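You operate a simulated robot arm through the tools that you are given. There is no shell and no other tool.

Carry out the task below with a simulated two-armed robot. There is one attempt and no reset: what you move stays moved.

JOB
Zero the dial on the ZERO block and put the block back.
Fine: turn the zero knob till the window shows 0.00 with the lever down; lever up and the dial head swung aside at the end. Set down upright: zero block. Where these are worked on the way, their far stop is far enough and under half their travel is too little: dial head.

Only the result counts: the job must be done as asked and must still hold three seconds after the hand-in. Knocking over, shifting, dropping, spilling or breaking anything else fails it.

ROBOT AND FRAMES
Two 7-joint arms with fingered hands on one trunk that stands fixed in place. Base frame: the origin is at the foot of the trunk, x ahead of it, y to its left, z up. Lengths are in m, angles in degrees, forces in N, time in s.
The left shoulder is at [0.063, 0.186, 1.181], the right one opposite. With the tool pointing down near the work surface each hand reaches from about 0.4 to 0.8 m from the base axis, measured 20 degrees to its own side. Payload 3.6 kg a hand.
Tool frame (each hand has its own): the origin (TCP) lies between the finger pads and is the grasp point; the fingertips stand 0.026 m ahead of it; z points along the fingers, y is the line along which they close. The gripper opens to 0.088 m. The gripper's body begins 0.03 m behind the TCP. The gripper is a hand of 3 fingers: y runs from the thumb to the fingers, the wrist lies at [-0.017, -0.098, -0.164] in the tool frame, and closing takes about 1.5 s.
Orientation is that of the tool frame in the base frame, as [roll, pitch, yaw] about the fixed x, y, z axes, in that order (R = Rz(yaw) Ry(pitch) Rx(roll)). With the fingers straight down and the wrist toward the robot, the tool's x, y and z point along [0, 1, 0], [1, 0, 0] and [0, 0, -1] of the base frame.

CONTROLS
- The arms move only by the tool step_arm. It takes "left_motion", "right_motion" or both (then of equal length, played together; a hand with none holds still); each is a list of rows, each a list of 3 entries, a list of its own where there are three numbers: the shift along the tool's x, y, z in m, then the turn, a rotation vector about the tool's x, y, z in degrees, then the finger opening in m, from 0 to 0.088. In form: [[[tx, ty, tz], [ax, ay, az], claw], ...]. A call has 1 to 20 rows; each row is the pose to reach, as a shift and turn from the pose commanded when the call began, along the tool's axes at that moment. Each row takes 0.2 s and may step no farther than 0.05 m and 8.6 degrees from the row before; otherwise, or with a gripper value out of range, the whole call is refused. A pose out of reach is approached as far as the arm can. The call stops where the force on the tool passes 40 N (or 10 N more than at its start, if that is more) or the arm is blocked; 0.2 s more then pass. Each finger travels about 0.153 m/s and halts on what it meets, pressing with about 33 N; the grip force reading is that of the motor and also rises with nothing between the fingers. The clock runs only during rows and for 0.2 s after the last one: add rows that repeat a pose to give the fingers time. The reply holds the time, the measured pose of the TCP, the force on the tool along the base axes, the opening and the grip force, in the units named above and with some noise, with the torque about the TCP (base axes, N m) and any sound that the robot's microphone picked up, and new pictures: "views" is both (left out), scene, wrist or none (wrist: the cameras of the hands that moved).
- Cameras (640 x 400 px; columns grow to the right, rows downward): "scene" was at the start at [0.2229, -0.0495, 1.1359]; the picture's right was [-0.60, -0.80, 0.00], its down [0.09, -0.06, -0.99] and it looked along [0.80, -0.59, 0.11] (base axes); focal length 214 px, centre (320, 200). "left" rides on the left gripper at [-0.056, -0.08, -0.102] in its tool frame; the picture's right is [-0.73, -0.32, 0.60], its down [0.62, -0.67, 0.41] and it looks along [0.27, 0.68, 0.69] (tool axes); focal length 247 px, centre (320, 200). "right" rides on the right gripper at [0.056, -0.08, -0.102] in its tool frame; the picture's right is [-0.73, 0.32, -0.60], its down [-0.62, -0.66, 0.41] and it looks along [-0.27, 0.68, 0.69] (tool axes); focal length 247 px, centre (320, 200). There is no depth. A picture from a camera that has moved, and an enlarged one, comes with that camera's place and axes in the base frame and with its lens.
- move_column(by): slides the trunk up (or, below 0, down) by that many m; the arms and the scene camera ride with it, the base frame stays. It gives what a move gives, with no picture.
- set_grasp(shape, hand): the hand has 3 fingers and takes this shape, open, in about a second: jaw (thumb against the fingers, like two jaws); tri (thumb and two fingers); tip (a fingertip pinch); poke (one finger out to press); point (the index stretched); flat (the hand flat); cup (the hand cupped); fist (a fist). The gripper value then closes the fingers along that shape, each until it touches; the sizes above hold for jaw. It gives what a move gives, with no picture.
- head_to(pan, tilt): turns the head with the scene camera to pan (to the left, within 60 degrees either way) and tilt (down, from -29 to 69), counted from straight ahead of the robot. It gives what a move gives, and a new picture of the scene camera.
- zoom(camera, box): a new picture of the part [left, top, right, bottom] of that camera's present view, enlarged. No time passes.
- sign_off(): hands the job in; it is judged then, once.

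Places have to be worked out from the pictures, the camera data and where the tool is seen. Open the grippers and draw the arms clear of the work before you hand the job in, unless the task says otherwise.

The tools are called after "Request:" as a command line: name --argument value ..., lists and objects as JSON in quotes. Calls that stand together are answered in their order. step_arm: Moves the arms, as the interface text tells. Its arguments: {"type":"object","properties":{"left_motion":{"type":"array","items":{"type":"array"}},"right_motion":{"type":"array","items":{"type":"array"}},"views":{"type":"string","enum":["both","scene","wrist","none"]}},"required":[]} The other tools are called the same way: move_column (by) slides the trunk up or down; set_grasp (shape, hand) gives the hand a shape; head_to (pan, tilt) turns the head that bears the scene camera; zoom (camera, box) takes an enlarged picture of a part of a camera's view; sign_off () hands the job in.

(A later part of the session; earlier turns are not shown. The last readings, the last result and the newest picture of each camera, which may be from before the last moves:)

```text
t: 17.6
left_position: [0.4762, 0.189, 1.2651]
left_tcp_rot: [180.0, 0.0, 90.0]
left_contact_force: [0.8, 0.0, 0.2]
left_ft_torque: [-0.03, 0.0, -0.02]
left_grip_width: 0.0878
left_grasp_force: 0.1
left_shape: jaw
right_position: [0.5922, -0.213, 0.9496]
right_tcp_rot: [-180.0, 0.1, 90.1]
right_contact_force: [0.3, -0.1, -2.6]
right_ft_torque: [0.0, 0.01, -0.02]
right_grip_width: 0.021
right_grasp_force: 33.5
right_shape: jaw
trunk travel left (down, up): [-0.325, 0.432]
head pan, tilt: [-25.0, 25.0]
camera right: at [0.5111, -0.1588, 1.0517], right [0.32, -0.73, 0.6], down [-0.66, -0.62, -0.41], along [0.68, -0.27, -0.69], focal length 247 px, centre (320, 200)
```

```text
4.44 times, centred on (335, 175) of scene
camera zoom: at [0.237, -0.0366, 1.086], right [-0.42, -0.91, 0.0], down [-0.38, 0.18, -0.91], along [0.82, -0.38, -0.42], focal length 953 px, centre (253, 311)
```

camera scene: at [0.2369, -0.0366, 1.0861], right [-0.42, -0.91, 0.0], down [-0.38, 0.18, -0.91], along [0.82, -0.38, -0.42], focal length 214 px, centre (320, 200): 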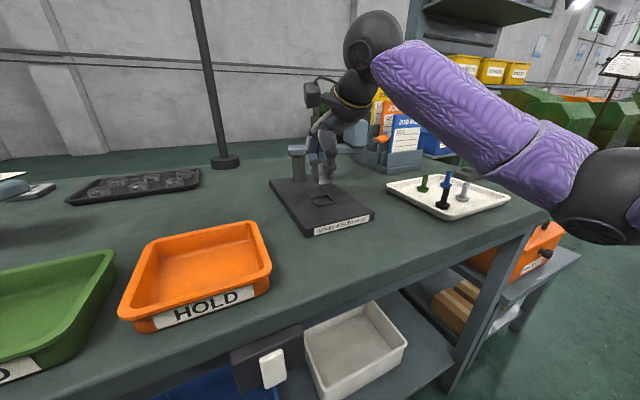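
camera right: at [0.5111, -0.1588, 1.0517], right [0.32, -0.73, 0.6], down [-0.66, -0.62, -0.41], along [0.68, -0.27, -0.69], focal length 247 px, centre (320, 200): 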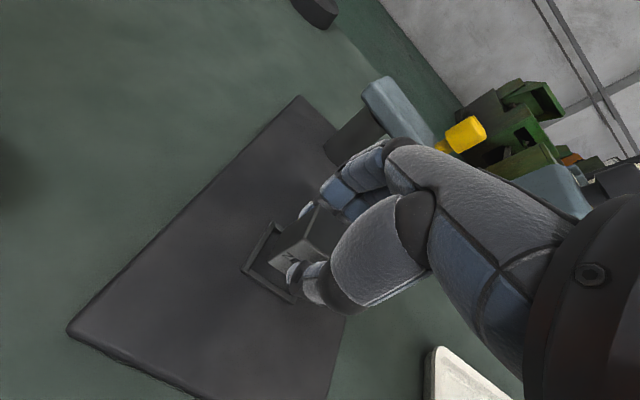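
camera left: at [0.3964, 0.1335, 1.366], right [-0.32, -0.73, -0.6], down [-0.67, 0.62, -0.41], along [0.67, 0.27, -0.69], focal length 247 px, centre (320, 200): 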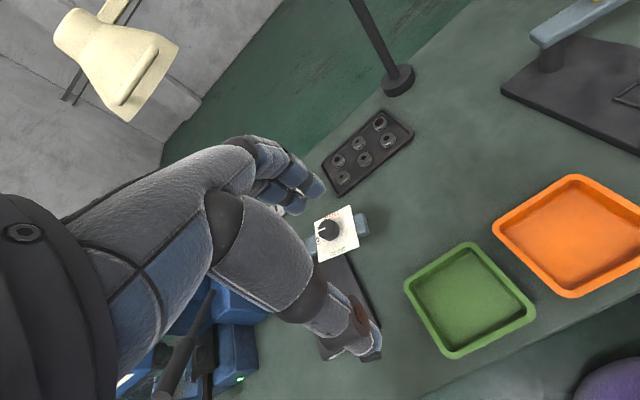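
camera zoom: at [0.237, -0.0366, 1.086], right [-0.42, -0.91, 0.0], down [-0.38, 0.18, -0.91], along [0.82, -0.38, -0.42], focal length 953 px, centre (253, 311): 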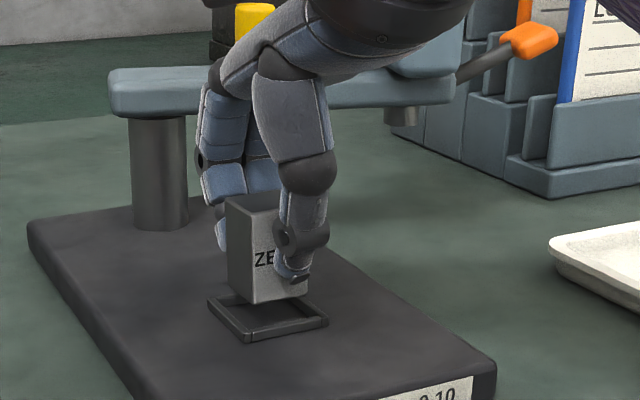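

The block hangs about 1 cm over the nest and seems about 1–2 mm off (+x, −y). I correct slightly and lower to just above the rim for a last check.

Request:
step_arm --right_motion '[[[0.0016, -0.0012, 0], [0, 0, 0], 0.015], [[0.0016, -0.0012, 0.007], [0, 0, 0], 0.015], [[0.0016, -0.0012, 0.007], [0, 0, 0], 0.015]]' --views "none"

Request:
zoom --camera "right" --box '[230, 200, 320, 290]'

Request:
zoom --camera "scene" --box '[300, 160, 360, 220]'

```text
t: 18.4
left_position: [0.4762, 0.1898, 1.2644]
left_tcp_rot: [179.9, -0.1, 90.0]
left_contact_force: [-0.4, 0.7, -0.6]
left_ft_torque: [-0.01, 0.0, -0.01]
left_grip_width: 0.0874
left_grasp_force: 0.1
left_shape: jaw
right_position: [0.59, -0.2124, 0.9435]
right_tcp_rot: [-180.0, 0.0, 90.1]
right_contact_force: [0.3, -0.6, -2.1]
right_ft_torque: [-0.03, -0.02, -0.02]
right_grip_width: 0.0211
right_grasp_force: 32.6
right_shape: jaw
trunk travel left (down, up): [-0.325, 0.432]
head pan, tilt: [-25.0, 25.0]
```

```text
4.44 times, centred on (275, 245) of right
camera zoom: at [0.5097, -0.1566, 1.0452], right [0.32, -0.73, 0.6], down [-0.66, -0.62, -0.41], along [0.68, -0.27, -0.69], focal length 1098 px, centre (520, 0)
```

zoom: 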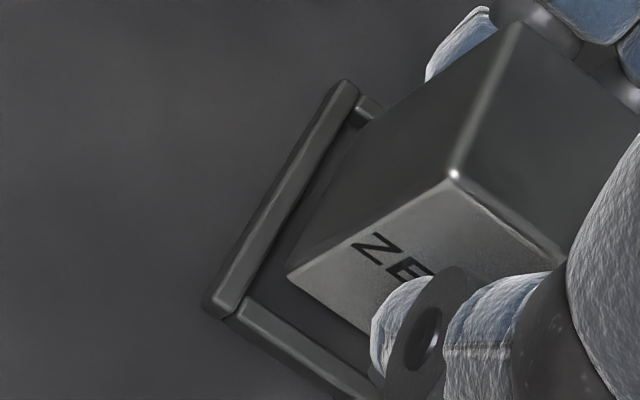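

```text
6.67 times, centred on (330, 190) of scene
camera zoom: at [0.2369, -0.0366, 1.086], right [-0.42, -0.91, 0.0], down [-0.38, 0.18, -0.91], along [0.82, -0.38, -0.42], focal length 1430 px, centre (253, 267)
```

zoom: 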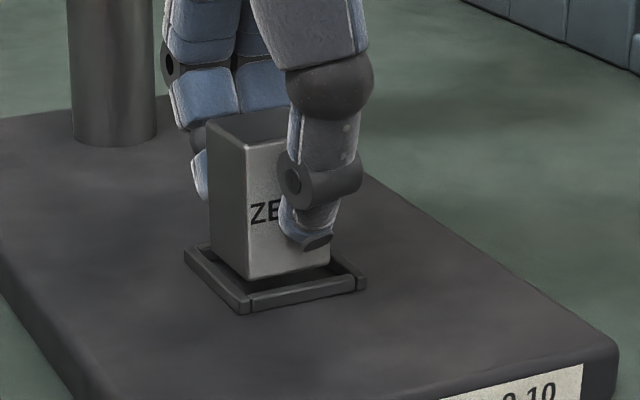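

Both walls show about 3 mm gap in the wrist view, so the block is centred over the nest. I lower it in small steps until it seats.

Request:
step_arm --right_motion '[[[0, 0, 0.002], [0, 0, 0], 0.015], [[0, 0, 0.004], [0, 0, 0], 0.015], [[0, 0, 0.006], [0, 0, 0], 0.015], [[0, 0, 0.007], [0, 0, 0], 0.015]]' --views "none"

Request:
zoom --camera "right" --box '[230, 200, 320, 290]'

Request:
zoom --camera "scene" --box '[300, 160, 360, 220]'

```text
t: 19.4
left_position: [0.4753, 0.1905, 1.2642]
left_tcp_rot: [180.0, 0.0, 90.1]
left_contact_force: [-0.1, -0.1, -0.4]
left_ft_torque: [-0.02, 0.02, -0.02]
left_grip_width: 0.0877
left_grasp_force: 0.1
left_shape: jaw
right_position: [0.5895, -0.2121, 0.9377]
right_tcp_rot: [179.8, -0.1, 90.0]
right_contact_force: [0.3, -0.1, 3.7]
right_ft_torque: [-0.02, -0.1, -0.01]
right_grip_width: 0.0209
right_grasp_force: 33.2
right_shape: jaw
trunk travel left (down, up): [-0.325, 0.432]
head pan, tilt: [-25.0, 25.0]
```

```text
4.44 times, centred on (275, 245) of right
camera zoom: at [0.5085, -0.1569, 1.039], right [0.32, -0.74, 0.6], down [-0.66, -0.62, -0.41], along [0.68, -0.27, -0.69], focal length 1098 px, centre (520, 0)
```

zoom: 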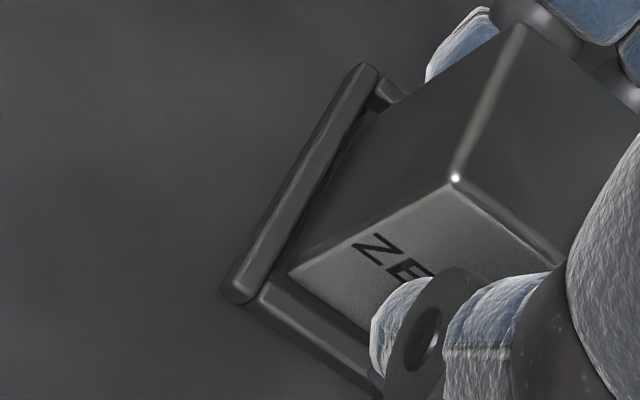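

```text
6.67 times, centred on (330, 190) of scene
camera zoom: at [0.2365, -0.0365, 1.0862], right [-0.42, -0.91, 0.0], down [-0.38, 0.18, -0.91], along [0.82, -0.38, -0.42], focal length 1430 px, centre (253, 267)
```

zoom: 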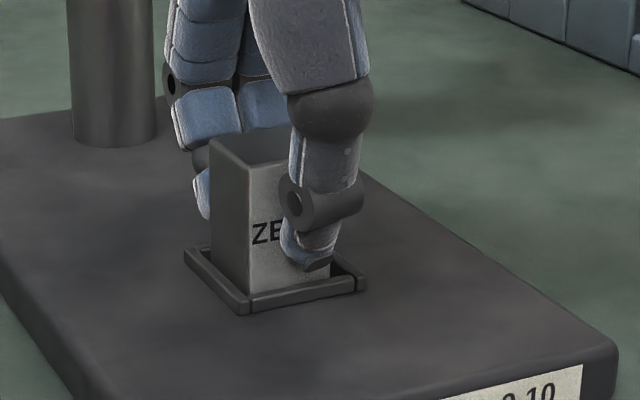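

The block is within the rim and shows first contact (about 6 N up). I press 1.5 mm more to confirm it sits on the plate.

Request:
step_arm --right_motion '[[[0, 0, 0.001], [0, 0, 0], 0.015], [[0, 0, 0.0015], [0, 0, 0], 0.015]]' --views "none"

```text
t: 20.0
left_position: [0.4745, 0.1898, 1.2651]
left_tcp_rot: [-180.0, 0.1, 90.1]
left_contact_force: [0.7, 0.3, -0.2]
left_ft_torque: [-0.02, 0.01, 0.0]
left_grip_width: 0.0878
left_grasp_force: 0.1
left_shape: jaw
right_position: [0.5892, -0.2129, 0.937]
right_tcp_rot: [179.6, 0.0, 90.0]
right_contact_force: [2.2, -2.4, 14.4]
right_ft_torque: [-0.04, -0.17, -0.02]
right_grip_width: 0.0216
right_grasp_force: 33.2
right_shape: jaw
trunk travel left (down, up): [-0.325, 0.432]
head pan, tilt: [-25.0, 25.0]
```

The block is firmly seated (14 N). I relax the press and open the fingers to 0.06.

Request:
step_arm --right_motion '[[[0, 0, -0.0015], [0, 0, 0], 0.015], [[0, 0, -0.0015], [0, 0, 0], 0.035], [[0, 0, -0.0015], [0, 0, 0], 0.055], [[0, 0, -0.0015], [0, 0, 0], 0.06], [[0, 0, -0.0015], [0, 0, 0], 0.06]]' --views "none"

Request:
zoom --camera "right" --box '[210, 180, 350, 320]'

Request:
zoom --camera "scene" --box '[300, 140, 380, 220]'

```text
t: 21.2
left_position: [0.4757, 0.1899, 1.2642]
left_tcp_rot: [179.9, 0.0, 90.0]
left_contact_force: [-0.5, -0.4, 0.5]
left_ft_torque: [0.02, 0.0, 0.02]
left_grip_width: 0.0877
left_grasp_force: 0.0
left_shape: jaw
right_position: [0.5878, -0.2124, 0.9361]
right_tcp_rot: [-179.8, 0.0, 90.1]
right_contact_force: [-0.5, 0.9, 0.2]
right_ft_torque: [0.01, -0.01, -0.01]
right_grip_width: 0.0599
right_grasp_force: 0.2
right_shape: jaw
trunk travel left (down, up): [-0.325, 0.432]
head pan, tilt: [-25.0, 25.0]
```

```text
2.86 times, centred on (280, 250) of right
camera zoom: at [0.5078, -0.1566, 1.0374], right [0.32, -0.73, 0.6], down [-0.66, -0.62, -0.41], along [0.68, -0.27, -0.69], focal length 706 px, centre (434, 57)
```

zoom: 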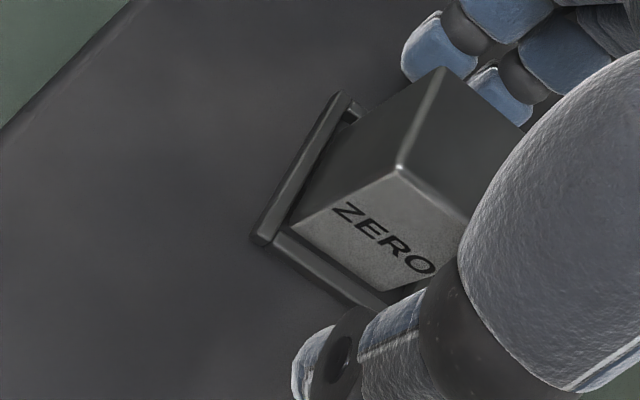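

```text
5.00 times, centred on (340, 180) of scene
camera zoom: at [0.2367, -0.0365, 1.086], right [-0.42, -0.91, 0.0], down [-0.38, 0.18, -0.91], along [0.82, -0.38, -0.42], focal length 1072 px, centre (220, 300)
```

zoom: 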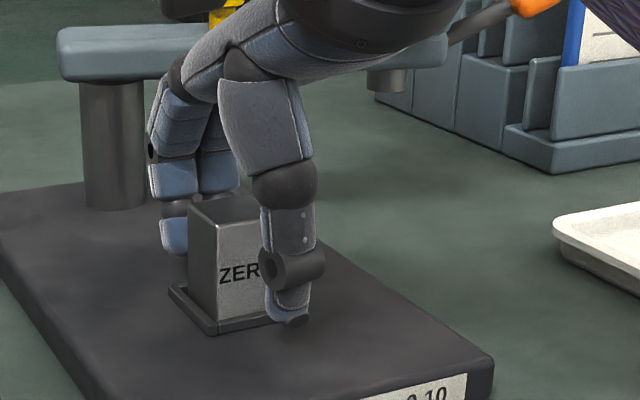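

The block stands upright in the nest and the fingers are clear. I raise the hand straight up and check.

Request:
step_arm --right_motion '[[[0, 0, -0.02], [0, 0, 0], 0.06], [[0, 0, -0.05], [0, 0, 0], 0.06], [[0, 0, -0.09], [0, 0, 0], 0.07], [[0, 0, -0.13], [0, 0, 0], 0.088], [[0, 0, -0.17], [0, 0, 0], 0.088], [[0, 0, -0.2], [0, 0, 0], 0.088], [[0, 0, -0.2], [0, 0, 0], 0.088]]' --views "both"

Request:
zoom --camera "right" --box '[210, 140, 350, 280]'

Request:
zoom --camera "scene" --box '[280, 100, 420, 240]'

```text
t: 22.8
left_position: [0.4759, 0.1898, 1.2649]
left_tcp_rot: [-179.9, 0.0, 90.0]
left_contact_force: [0.2, 0.6, -0.1]
left_ft_torque: [0.0, 0.01, -0.01]
left_grip_width: 0.0875
left_grasp_force: 0.1
left_shape: jaw
right_position: [0.5904, -0.2118, 1.1336]
right_tcp_rot: [-179.9, -0.1, 90.1]
right_contact_force: [0.1, 0.1, -0.1]
right_ft_torque: [0.0, 0.01, 0.01]
right_grip_width: 0.0876
right_grasp_force: 0.0
right_shape: jaw
trunk travel left (down, up): [-0.325, 0.432]
head pan, tilt: [-25.0, 25.0]
camera scene: at [0.2368, -0.0366, 1.086], right [-0.42, -0.91, 0.0], down [-0.38, 0.18, -0.91], along [0.82, -0.38, -0.42], focal length 214 px, centre (320, 200)
camera right: at [0.5095, -0.1558, 1.2353], right [0.32, -0.73, 0.6], down [-0.66, -0.62, -0.41], along [0.68, -0.27, -0.69], focal length 247 px, centre (320, 200)
```

scene: 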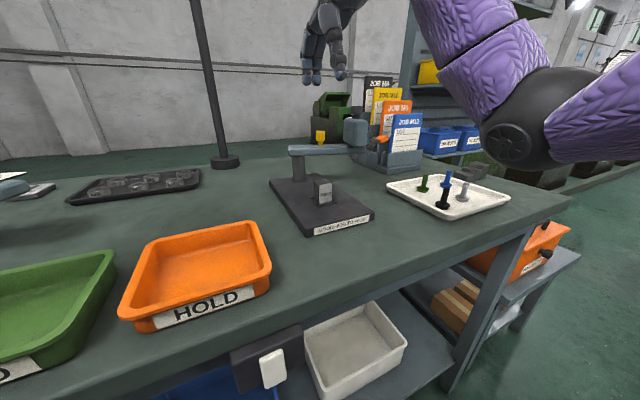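
right: 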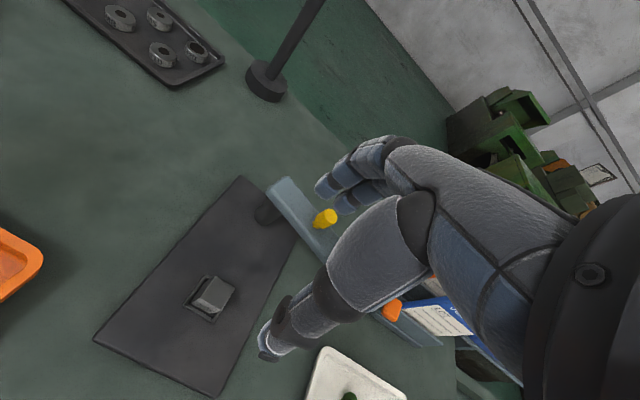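

```text
2.86 times, centred on (280, 210) of right
camera zoom: at [0.5095, -0.1558, 1.2353], right [0.32, -0.73, 0.6], down [-0.66, -0.62, -0.41], along [0.68, -0.27, -0.69], focal length 706 px, centre (434, 171)
```

zoom: 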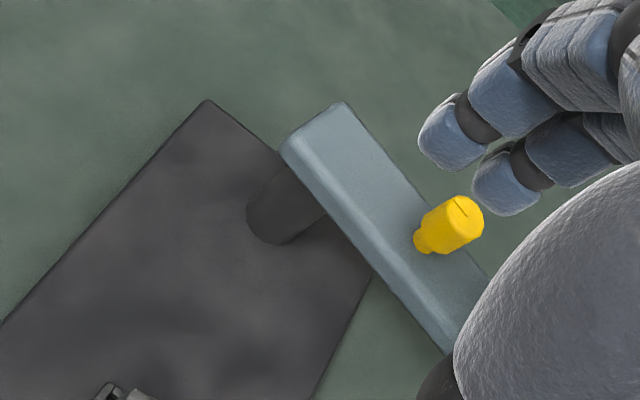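

```text
2.86 times, centred on (350, 170) of scene
camera zoom: at [0.2368, -0.0366, 1.086], right [-0.42, -0.91, 0.0], down [-0.38, 0.18, -0.91], along [0.82, -0.38, -0.42], focal length 613 px, centre (234, 286)
```

zoom: 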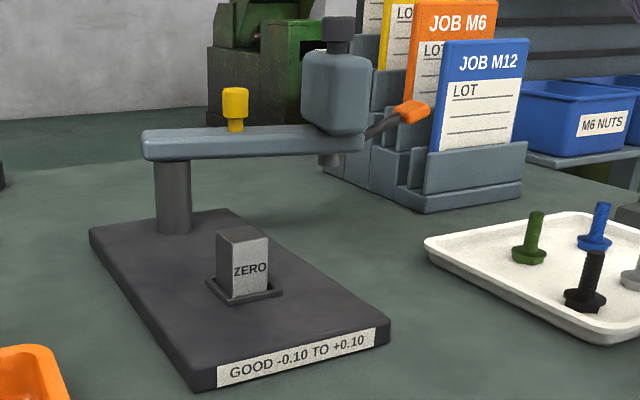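

The block sits square in the nest. Next is swinging the head over. Its box is about 0.073 wide at (0.70, -0.345), with the knob on top to z≈1.063. I move above the black knob to measure it and the head before hooking it.

Request:
step_arm --right_motion '[[[-0.026, 0.024, -0.01], [0, 0, 0], 0.088], [[-0.052, 0.048, -0.01], [0, 0, 0], 0.088], [[-0.078, 0.072, -0.01], [0, 0, 0], 0.088], [[-0.104, 0.096, -0.01], [0, 0, 0], 0.088], [[-0.132, 0.1216, -0.01], [0, 0, 0], 0.088], [[-0.132, 0.1216, -0.01], [0, 0, 0], 0.088]]' --views "both"

Request:
zoom --camera "right" --box '[200, 160, 400, 360]'

Request:
zoom --camera "scene" --box '[290, 60, 430, 200]'

```text
t: 24.2
left_position: [0.4764, 0.1896, 1.2645]
left_tcp_rot: [180.0, 0.0, 90.1]
left_contact_force: [0.3, 0.6, 0.6]
left_ft_torque: [0.01, -0.01, -0.02]
left_grip_width: 0.0879
left_grasp_force: 0.1
left_shape: jaw
right_position: [0.7131, -0.345, 1.148]
right_tcp_rot: [179.9, 0.1, 90.1]
right_contact_force: [0.3, -0.2, -0.4]
right_ft_torque: [-0.01, 0.03, -0.02]
right_grip_width: 0.0878
right_grasp_force: 0.1
right_shape: jaw
trunk travel left (down, up): [-0.325, 0.432]
head pan, tilt: [-25.0, 25.0]
camera scene: at [0.2367, -0.0365, 1.0861], right [-0.42, -0.91, 0.0], down [-0.38, 0.18, -0.91], along [0.82, -0.38, -0.42], focal length 214 px, centre (320, 200)
camera right: at [0.6326, -0.29, 1.249], right [0.32, -0.73, 0.6], down [-0.66, -0.62, -0.41], along [0.68, -0.27, -0.69], focal length 247 px, centre (320, 200)
```

scene: 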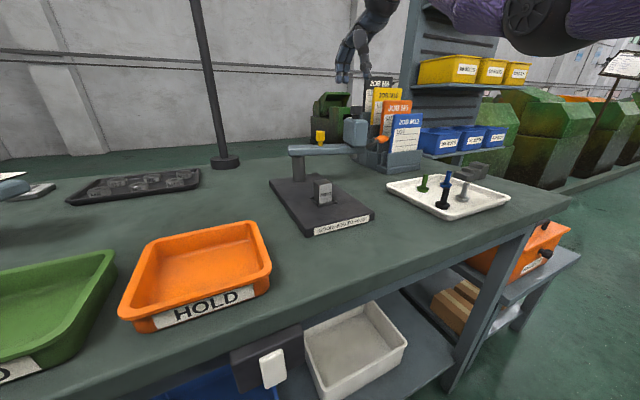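
right: 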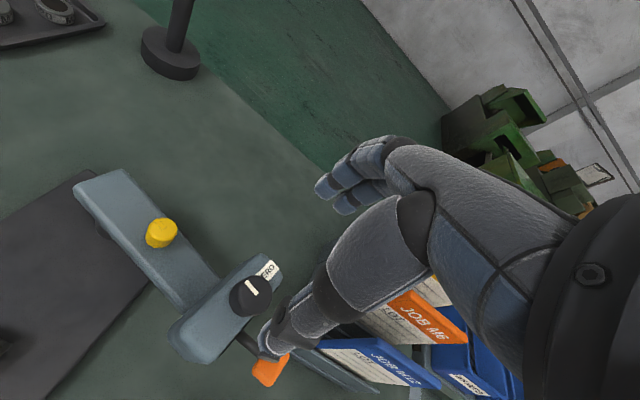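

```text
2.00 times, centred on (300, 260) of right
camera zoom: at [0.6326, -0.29, 1.249], right [0.32, -0.73, 0.6], down [-0.66, -0.62, -0.41], along [0.68, -0.27, -0.69], focal length 494 px, centre (360, 80)
```

zoom: 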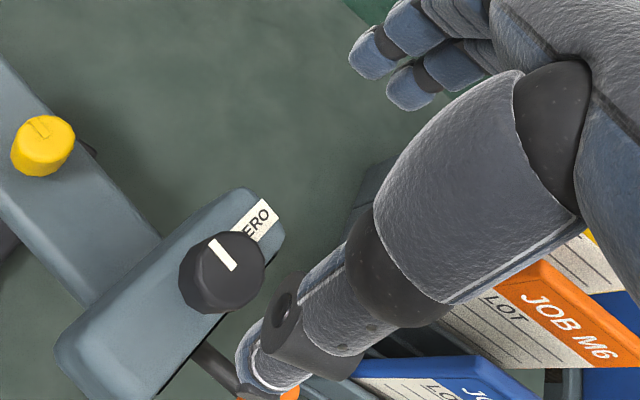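

```text
2.86 times, centred on (360, 130) of scene
camera zoom: at [0.2367, -0.0365, 1.0861], right [-0.42, -0.91, 0.0], down [-0.38, 0.18, -0.91], along [0.82, -0.38, -0.42], focal length 613 px, centre (206, 400)
```

zoom: 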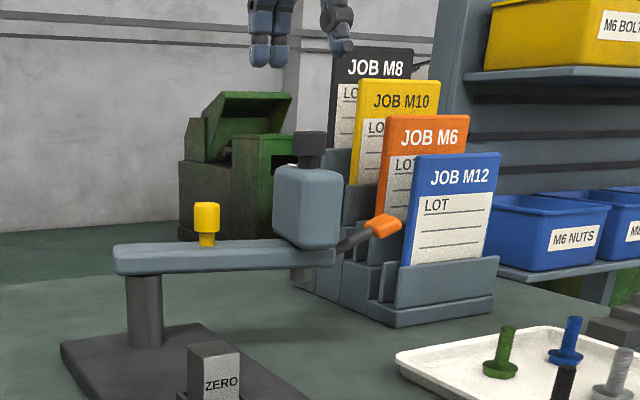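

From above, the head box lies at φ≈-110° from the post at (0.742, -0.213), with the knob at about (0.7015, -0.347). I lower the open fingers loosely around the knob cap, with the tips just above the box top, so they can hook it and pull the head.

Request:
step_arm --right_motion '[[[-0.002, -0.004, 0], [0, 0, 0], 0.075], [[-0.002, -0.004, 0.02], [0, 0, 0], 0.062], [[-0.002, -0.004, 0.045], [0, 0, 0], 0.062], [[-0.002, -0.004, 0.065], [0, 0, 0], 0.062], [[-0.002, -0.004, 0.08], [0, 0, 0], 0.062], [[-0.002, -0.004, 0.08], [0, 0, 0], 0.062]]' --views "wrist"

Request:
zoom --camera "right" --box '[220, 160, 360, 340]'

Request:
zoom --camera "scene" --box '[310, 80, 410, 180]'

```text
t: 25.6
left_position: [0.4741, 0.1902, 1.2643]
left_tcp_rot: [179.9, 0.0, 90.0]
left_contact_force: [0.0, -0.2, -0.4]
left_ft_torque: [-0.01, 0.01, -0.01]
left_grip_width: 0.0878
left_grasp_force: 0.1
left_shape: jaw
right_position: [0.7075, -0.3445, 1.0701]
right_tcp_rot: [179.5, -0.1, 90.1]
right_contact_force: [2.5, 0.1, 18.8]
right_ft_torque: [0.07, 0.84, -0.03]
right_grip_width: 0.0624
right_grasp_force: 0.1
right_shape: jaw
trunk travel left (down, up): [-0.325, 0.432]
head pan, tilt: [-25.0, 25.0]
camera right: at [0.6258, -0.2896, 1.1712], right [0.31, -0.73, 0.6], down [-0.66, -0.62, -0.42], along [0.68, -0.27, -0.68], focal length 247 px, centre (320, 200)
```

right: 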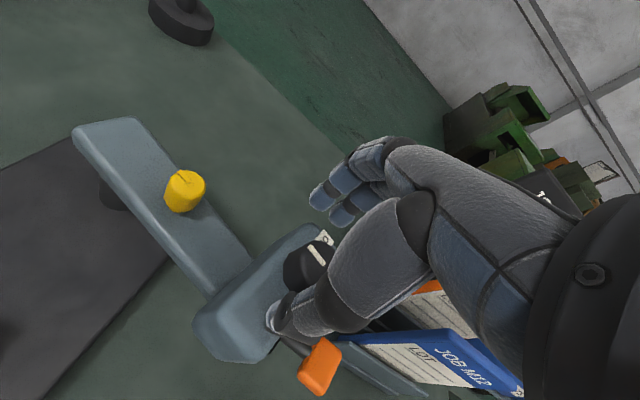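

```text
2.22 times, centred on (290, 250) of right
camera zoom: at [0.6258, -0.2896, 1.1712], right [0.31, -0.73, 0.6], down [-0.66, -0.62, -0.42], along [0.68, -0.27, -0.68], focal length 549 px, centre (387, 89)
```

zoom: 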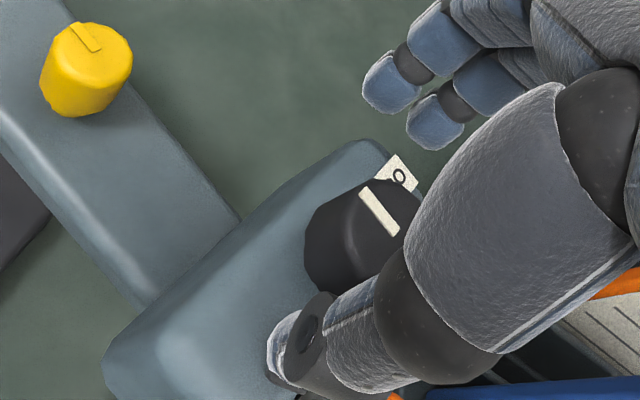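

```text
4.00 times, centred on (360, 130) of scene
camera zoom: at [0.2357, -0.0357, 1.0867], right [-0.42, -0.91, 0.0], down [-0.38, 0.18, -0.91], along [0.82, -0.38, -0.42], focal length 858 px, centre (160, 480)
```

zoom: 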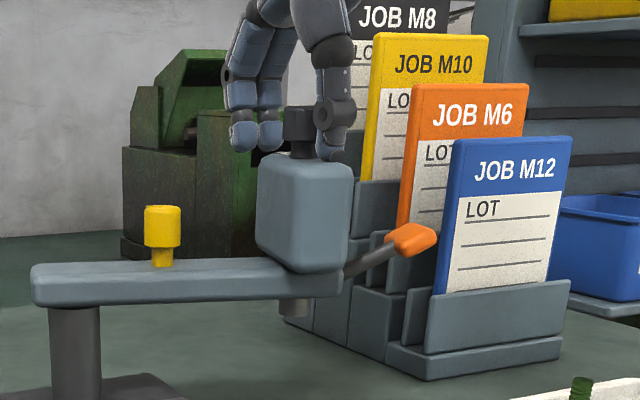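

The thumb tip is resting on the box top (19 N), so I lift 4 mm and then pull the knob gently toward the robot along the arc. I go only about 12° first to see whether the head swings.

Request:
step_arm --right_motion '[[[0, 0, -0.004], [0, 0, 0], 0.062], [[-0.0005, -0.01, -0.004], [0, 0, 0], 0.062], [[-0.001, -0.0215, -0.004], [0, 0, 0], 0.062], [[0.001, -0.0275, -0.004], [0, 0, 0], 0.062], [[0.0032, -0.0334, -0.004], [0, 0, 0], 0.062], [[0.006, -0.04, -0.004], [0, 0, 0], 0.062], [[0.0094, -0.0467, -0.004], [0, 0, 0], 0.062]]' --views "both"

Request:
zoom --camera "scene" --box '[290, 80, 410, 200]'

```text
t: 27.2
left_position: [0.4756, 0.1905, 1.2637]
left_tcp_rot: [180.0, -0.1, 90.0]
left_contact_force: [0.1, -1.2, 0.5]
left_ft_torque: [0.01, 0.0, 0.02]
left_grip_width: 0.0878
left_grasp_force: 0.0
left_shape: jaw
right_position: [0.6594, -0.3371, 1.0691]
right_tcp_rot: [-179.8, 0.1, 89.9]
right_contact_force: [-0.4, -2.6, 5.4]
right_ft_torque: [-0.13, -0.21, -0.11]
right_grip_width: 0.0621
right_grasp_force: 0.0
right_shape: jaw
trunk travel left (down, up): [-0.325, 0.432]
head pan, tilt: [-25.0, 25.0]
camera scene: at [0.2362, -0.0366, 1.0861], right [-0.42, -0.91, 0.0], down [-0.38, 0.18, -0.91], along [0.82, -0.38, -0.42], focal length 214 px, centre (320, 200)
camera right: at [0.5789, -0.2821, 1.1708], right [0.32, -0.73, 0.6], down [-0.67, -0.62, -0.41], along [0.67, -0.27, -0.69], focal length 247 px, centre (320, 200)
```

scene: 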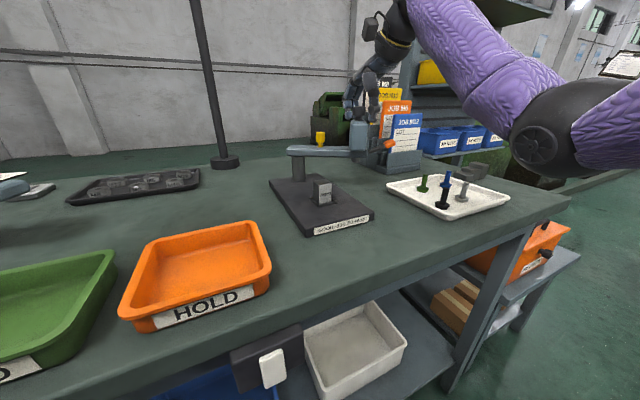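
right: 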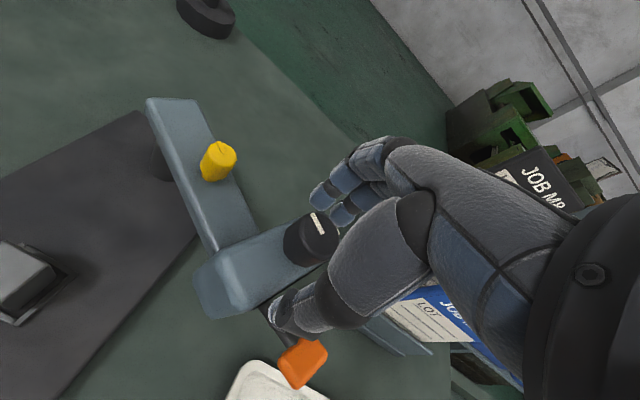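

```text
3.33 times, centred on (350, 140) of scene
camera zoom: at [0.2362, -0.0366, 1.0861], right [-0.42, -0.91, 0.0], down [-0.38, 0.18, -0.91], along [0.82, -0.38, -0.42], focal length 715 px, centre (220, 400)
```

zoom: 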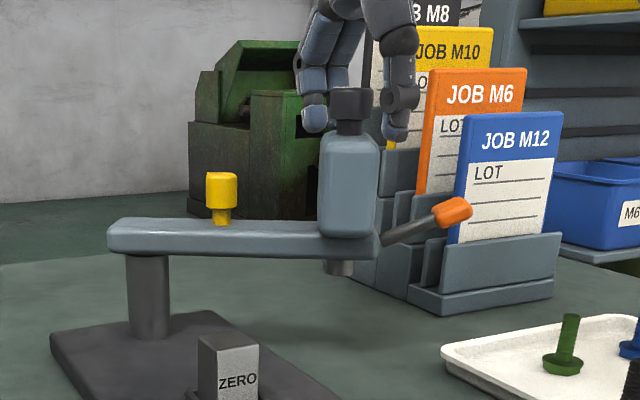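

The head swings freely with little force. I keep pulling along the arc to about φ=-148°.

Request:
step_arm --right_motion '[[[0.0037, -0.0064, -0.002], [0, 0, 0], 0.062], [[0.0075, -0.0126, -0.002], [0, 0, 0], 0.062], [[0.012, -0.0184, -0.002], [0, 0, 0], 0.062], [[0.0164, -0.0243, -0.002], [0, 0, 0], 0.062], [[0.0215, -0.0297, -0.002], [0, 0, 0], 0.062], [[0.0263, -0.035, -0.002], [0, 0, 0], 0.062], [[0.0318, -0.04, -0.002], [0, 0, 0], 0.062], [[0.0374, -0.0446, -0.002], [0, 0, 0], 0.062], [[0.0434, -0.049, -0.002], [0, 0, 0], 0.062], [[0.0494, -0.053, -0.002], [0, 0, 0], 0.062]]' --views "both"

Request:
zoom --camera "scene" --box '[280, 80, 400, 200]'

```text
t: 29.4
left_position: [0.4762, 0.1895, 1.2629]
left_tcp_rot: [-180.0, 0.0, 90.0]
left_contact_force: [0.0, -0.1, -0.4]
left_ft_torque: [-0.01, -0.01, 0.01]
left_grip_width: 0.0876
left_grasp_force: 0.0
left_shape: jaw
right_position: [0.6087, -0.2873, 1.0726]
right_tcp_rot: [179.9, 0.0, 90.1]
right_contact_force: [0.3, -0.5, -0.3]
right_ft_torque: [0.02, 0.02, -0.01]
right_grip_width: 0.0621
right_grasp_force: 0.0
right_shape: jaw
trunk travel left (down, up): [-0.325, 0.432]
head pan, tilt: [-25.0, 25.0]
camera scene: at [0.2368, -0.0365, 1.0861], right [-0.42, -0.91, 0.0], down [-0.38, 0.18, -0.91], along [0.82, -0.38, -0.42], focal length 214 px, centre (320, 200)
camera right: at [0.5275, -0.2316, 1.1741], right [0.32, -0.73, 0.6], down [-0.67, -0.62, -0.41], along [0.68, -0.27, -0.69], focal length 247 px, centre (320, 200)
```

scene: 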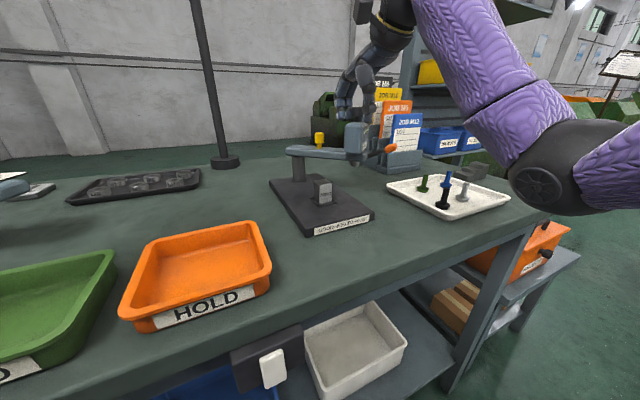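
right: 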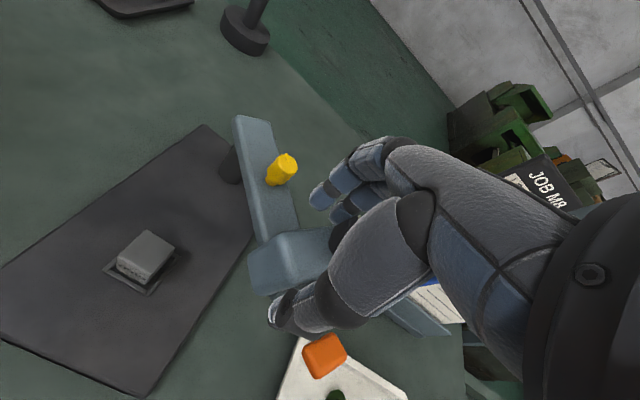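

```text
3.33 times, centred on (340, 140) of scene
camera zoom: at [0.2368, -0.0365, 1.0861], right [-0.42, -0.91, 0.0], down [-0.38, 0.18, -0.91], along [0.82, -0.38, -0.42], focal length 715 px, centre (253, 400)
```

zoom: 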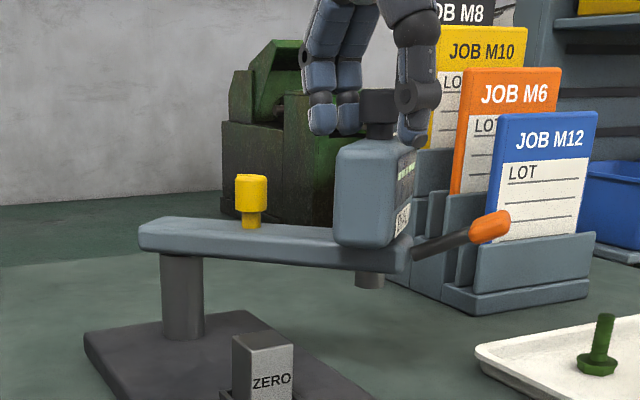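

The head has swung roughly 30° and the fingers are near the limit of pulling in −x. I lift off, close the fingers to a stick and set it on the trailing (−y) side of the head box to push it the rest of the way.

Request:
step_arm --right_motion '[[[0, 0, -0.02], [0, 0, 0], 0.062], [[0, 0, -0.04], [0, 0, 0], 0.062], [[-0.026, 0.02, -0.045], [0, 0, 0], 0.05], [[-0.052, 0.04, -0.045], [0, 0, 0], 0.03], [[-0.08, 0.06, -0.045], [0, 0, 0], 0.01], [[-0.08, 0.06, -0.045], [0, 0, 0], 0.0], [[-0.08, 0.06, -0.045], [0, 0, 0], 0.0], [[-0.08, 0.06, -0.045], [0, 0, 0], 0.0]]' --views "both"

Request:
zoom --camera "scene" --box '[280, 80, 400, 200]'

Request:
zoom --camera "right" --box '[120, 130, 340, 350]'

```text
t: 31.2
left_position: [0.4757, 0.1899, 1.2646]
left_tcp_rot: [-179.9, 0.0, 89.9]
left_contact_force: [-0.7, 0.2, -0.1]
left_ft_torque: [0.01, 0.0, -0.01]
left_grip_width: 0.0876
left_grasp_force: 0.1
left_shape: jaw
right_position: [0.6661, -0.3668, 1.1186]
right_tcp_rot: [180.0, 0.0, 90.0]
right_contact_force: [-0.4, 0.3, -1.1]
right_ft_torque: [-0.01, 0.0, 0.02]
right_grip_width: 0.0
right_grasp_force: 32.5
right_shape: jaw
trunk travel left (down, up): [-0.325, 0.432]
head pan, tilt: [-25.0, 25.0]
camera scene: at [0.2367, -0.0365, 1.0861], right [-0.42, -0.91, 0.0], down [-0.38, 0.18, -0.91], along [0.82, -0.38, -0.42], focal length 214 px, centre (320, 200)
camera right: at [0.586, -0.3115, 1.2204], right [0.32, -0.73, 0.6], down [-0.66, -0.62, -0.41], along [0.68, -0.27, -0.69], focal length 247 px, centre (320, 200)
```

scene: 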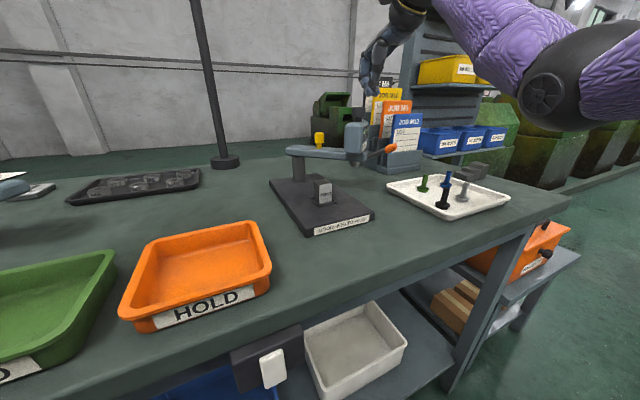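
right: 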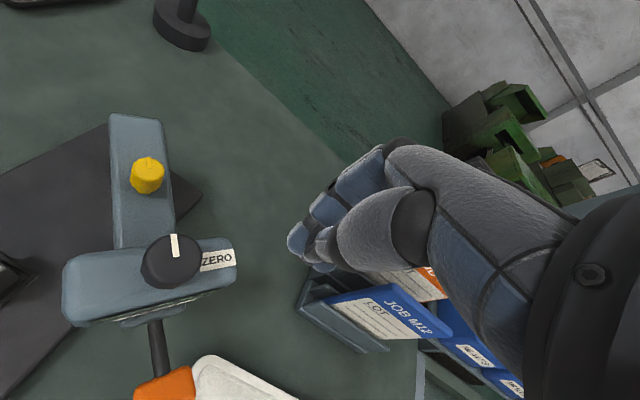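

```text
3.33 times, centred on (340, 140) of scene
camera zoom: at [0.2367, -0.0365, 1.0861], right [-0.42, -0.91, 0.0], down [-0.38, 0.18, -0.91], along [0.82, -0.38, -0.42], focal length 715 px, centre (253, 400)
```

zoom: 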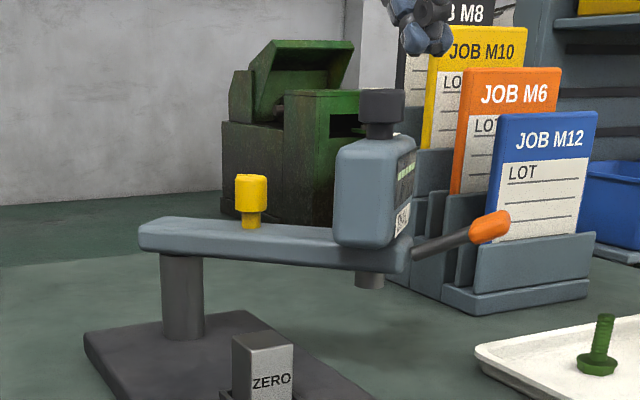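

```text
1.82 times, centred on (230, 240) of right
camera zoom: at [0.586, -0.3115, 1.2204], right [0.32, -0.73, 0.6], down [-0.66, -0.62, -0.41], along [0.68, -0.27, -0.69], focal length 449 px, centre (484, 127)
```

zoom: 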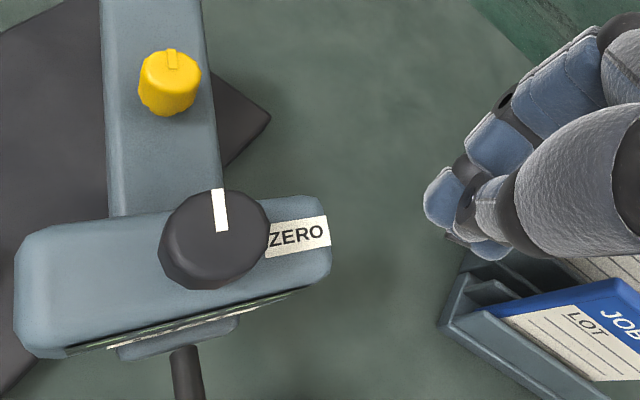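

The pictures give the pivot at about (0.741, -0.207) and the head at φ≈-137°, with the box centre at radius 0.149. I lower the closed fingers beside the trailing end of the box.

Request:
step_arm --right_motion '[[[-0.001, 0.019, 0], [0, 0, 0], 0.0], [[-0.001, 0.019, 0.03], [0, 0, 0], 0.0], [[-0.001, 0.019, 0.06], [0, 0, 0], 0.0], [[-0.001, 0.019, 0.081], [0, 0, 0], 0.0], [[-0.001, 0.019, 0.081], [0, 0, 0], 0.0]]' --views "both"

Request:
zoom --camera "right" --box '[120, 130, 340, 350]'

Request:
zoom --camera "scene" --box '[280, 80, 400, 200]'

```text
t: 32.4
left_position: [0.4764, 0.191, 1.2645]
left_tcp_rot: [-180.0, 0.0, 90.1]
left_contact_force: [0.0, 0.0, -0.4]
left_ft_torque: [0.0, -0.03, -0.01]
left_grip_width: 0.0879
left_grasp_force: 0.1
left_shape: jaw
right_position: [0.6865, -0.3665, 1.0355]
right_tcp_rot: [179.9, 0.1, 90.1]
right_contact_force: [-0.6, 0.4, -0.9]
right_ft_torque: [-0.04, -0.02, 0.01]
right_grip_width: 0.0
right_grasp_force: 33.1
right_shape: jaw
trunk travel left (down, up): [-0.325, 0.432]
head pan, tilt: [-25.0, 25.0]
camera scene: at [0.2367, -0.0364, 1.0861], right [-0.42, -0.91, 0.0], down [-0.38, 0.18, -0.91], along [0.82, -0.38, -0.42], focal length 214 px, centre (320, 200)
camera right: at [0.6058, -0.31, 1.1381], right [0.32, -0.73, 0.6], down [-0.66, -0.62, -0.41], along [0.68, -0.27, -0.69], focal length 247 px, centre (320, 200)
```

scene: 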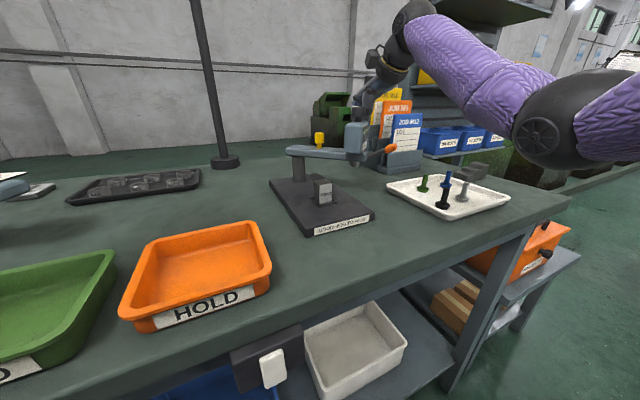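
right: 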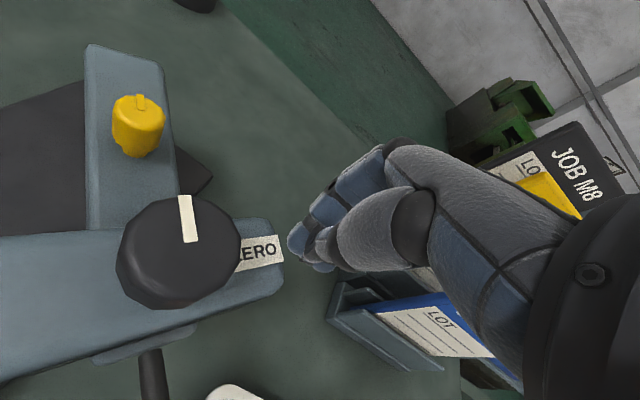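

```text
1.82 times, centred on (230, 240) of right
camera zoom: at [0.6058, -0.31, 1.1381], right [0.32, -0.73, 0.6], down [-0.66, -0.62, -0.41], along [0.68, -0.27, -0.69], focal length 449 px, centre (484, 127)
```

zoom: 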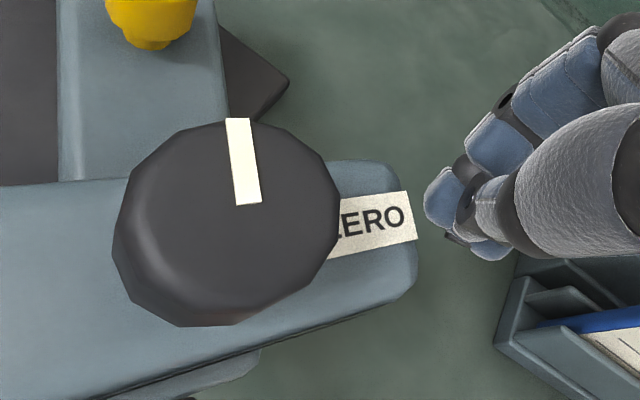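

```text
3.33 times, centred on (340, 140) of scene
camera zoom: at [0.2367, -0.0364, 1.0861], right [-0.42, -0.91, 0.0], down [-0.38, 0.18, -0.91], along [0.82, -0.38, -0.42], focal length 715 px, centre (253, 400)
```

zoom: 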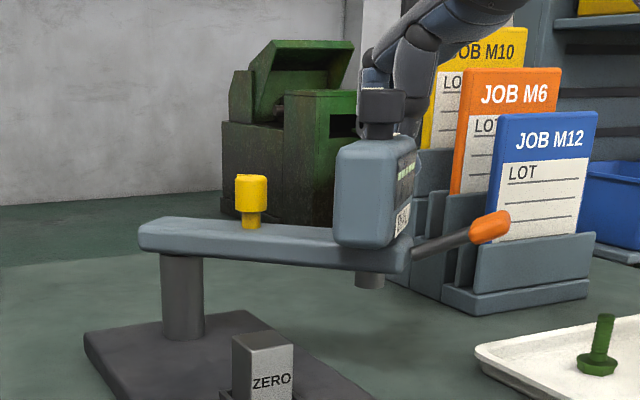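

The stick is beside the box without contact. I push along the arc, about 24° first.

Request:
step_arm --right_motion '[[[0.0062, -0.0033, 0], [0, 0, 0], 0.0], [[0.0124, -0.0065, 0], [0, 0, 0], 0.0], [[0.0171, -0.0163, 0], [0, 0, 0], 0.0], [[0.0222, -0.0264, 0], [0, 0, 0], 0.0], [[0.0285, -0.0355, 0], [0, 0, 0], 0.0], [[0.0349, -0.0447, 0], [0, 0, 0], 0.0], [[0.0422, -0.053, 0], [0, 0, 0], 0.0], [[0.0499, -0.0611, 0], [0, 0, 0], 0.0]]' --views "both"

Request:
zoom --camera "scene" --box '[270, 80, 390, 200]'

```text
t: 34.2
left_position: [0.4751, 0.1901, 1.2646]
left_tcp_rot: [-180.0, 0.0, 90.0]
left_contact_force: [-0.2, 0.2, 0.3]
left_ft_torque: [0.0, 0.01, 0.0]
left_grip_width: 0.0874
left_grasp_force: 0.1
left_shape: jaw
right_position: [0.6248, -0.3174, 1.0374]
right_tcp_rot: [-179.9, 0.0, 90.0]
right_contact_force: [0.1, -1.1, 0.1]
right_ft_torque: [0.0, -0.03, 0.0]
right_grip_width: 0.0
right_grasp_force: 33.5
right_shape: jaw
trunk travel left (down, up): [-0.325, 0.432]
head pan, tilt: [-25.0, 25.0]
camera scene: at [0.2368, -0.0365, 1.0861], right [-0.42, -0.91, 0.0], down [-0.38, 0.18, -0.91], along [0.82, -0.38, -0.42], focal length 214 px, centre (320, 200)
camera right: at [0.5446, -0.2622, 1.1388], right [0.32, -0.73, 0.6], down [-0.66, -0.62, -0.41], along [0.68, -0.27, -0.69], focal length 247 px, centre (320, 200)
```

scene: 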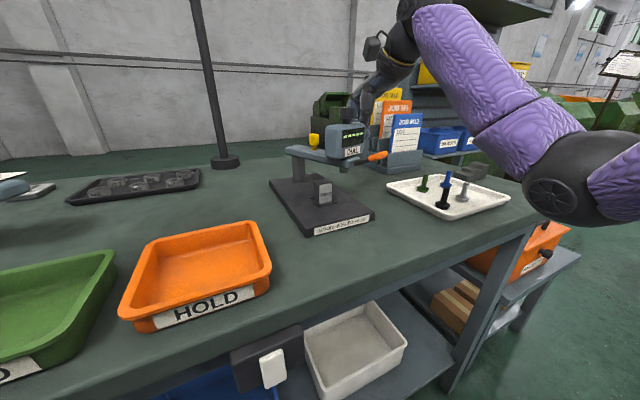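
right: 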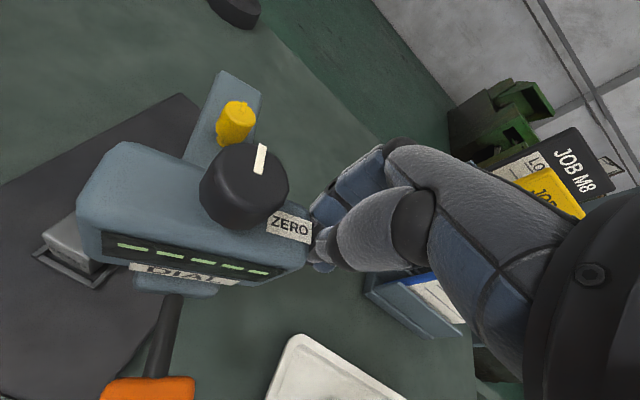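

```text
3.33 times, centred on (330, 140) of scene
camera zoom: at [0.2368, -0.0365, 1.0861], right [-0.42, -0.91, 0.0], down [-0.38, 0.18, -0.91], along [0.82, -0.38, -0.42], focal length 715 px, centre (287, 400)
```

zoom: 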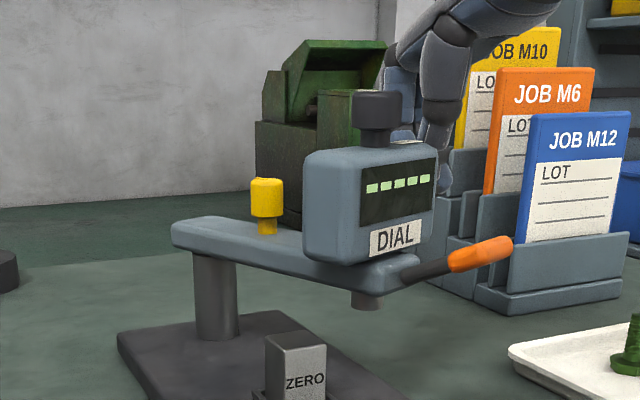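

The head swings nicely and the window (dashes) now faces the robot. I push on to about φ=-180° in small steps.

Request:
step_arm --right_motion '[[[0.0085, -0.0071, 0], [0, 0, 0], 0.0], [[0.0171, -0.0141, 0], [0, 0, 0], 0.0], [[0.0266, -0.0199, 0], [0, 0, 0], 0.0], [[0.0313, -0.0228, 0], [0, 0, 0], 0.0], [[0.0361, -0.0257, 0], [0, 0, 0], 0.0], [[0.0398, -0.0275, 0], [0, 0, 0], 0.0], [[0.0436, -0.0294, 0], [0, 0, 0], 0.0]]' --views "both"

Request:
zoom --camera "scene" --box '[270, 80, 390, 240]'

```text
t: 35.8
left_position: [0.4759, 0.1908, 1.2639]
left_tcp_rot: [180.0, 0.0, 90.1]
left_contact_force: [0.2, 0.3, 0.0]
left_ft_torque: [-0.01, 0.02, -0.01]
left_grip_width: 0.0875
left_grasp_force: 0.1
left_shape: jaw
right_position: [0.5955, -0.2751, 1.0352]
right_tcp_rot: [-180.0, 0.0, 89.9]
right_contact_force: [-0.2, 0.1, 0.3]
right_ft_torque: [0.0, 0.02, -0.02]
right_grip_width: 0.0001
right_grasp_force: 33.0
right_shape: jaw
trunk travel left (down, up): [-0.325, 0.432]
head pan, tilt: [-25.0, 25.0]
camera scene: at [0.2367, -0.0365, 1.0861], right [-0.42, -0.91, 0.0], down [-0.38, 0.18, -0.91], along [0.82, -0.38, -0.42], focal length 214 px, centre (320, 200)
camera right: at [0.5152, -0.2196, 1.1372], right [0.32, -0.73, 0.6], down [-0.66, -0.62, -0.41], along [0.68, -0.27, -0.69], focal length 247 px, centre (320, 200)
```

scene: 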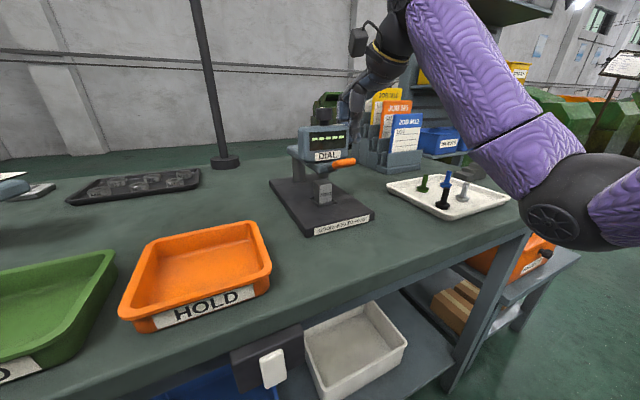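
right: 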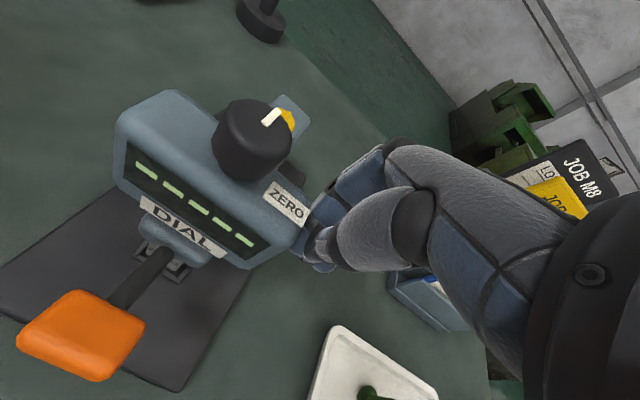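

```text
2.50 times, centred on (330, 160) of scene
camera zoom: at [0.2367, -0.0365, 1.0861], right [-0.42, -0.91, 0.0], down [-0.38, 0.18, -0.91], along [0.82, -0.38, -0.42], focal length 536 px, centre (295, 300)
```

zoom: 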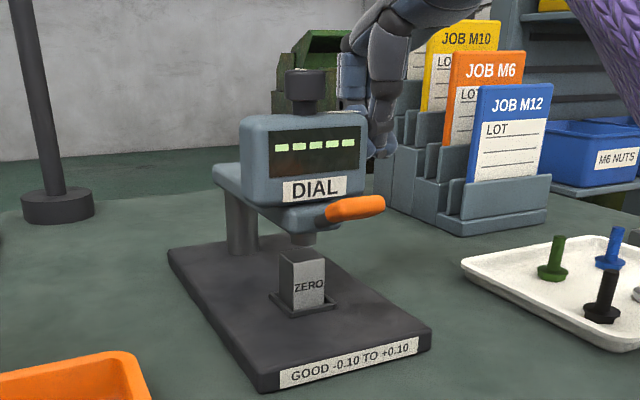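

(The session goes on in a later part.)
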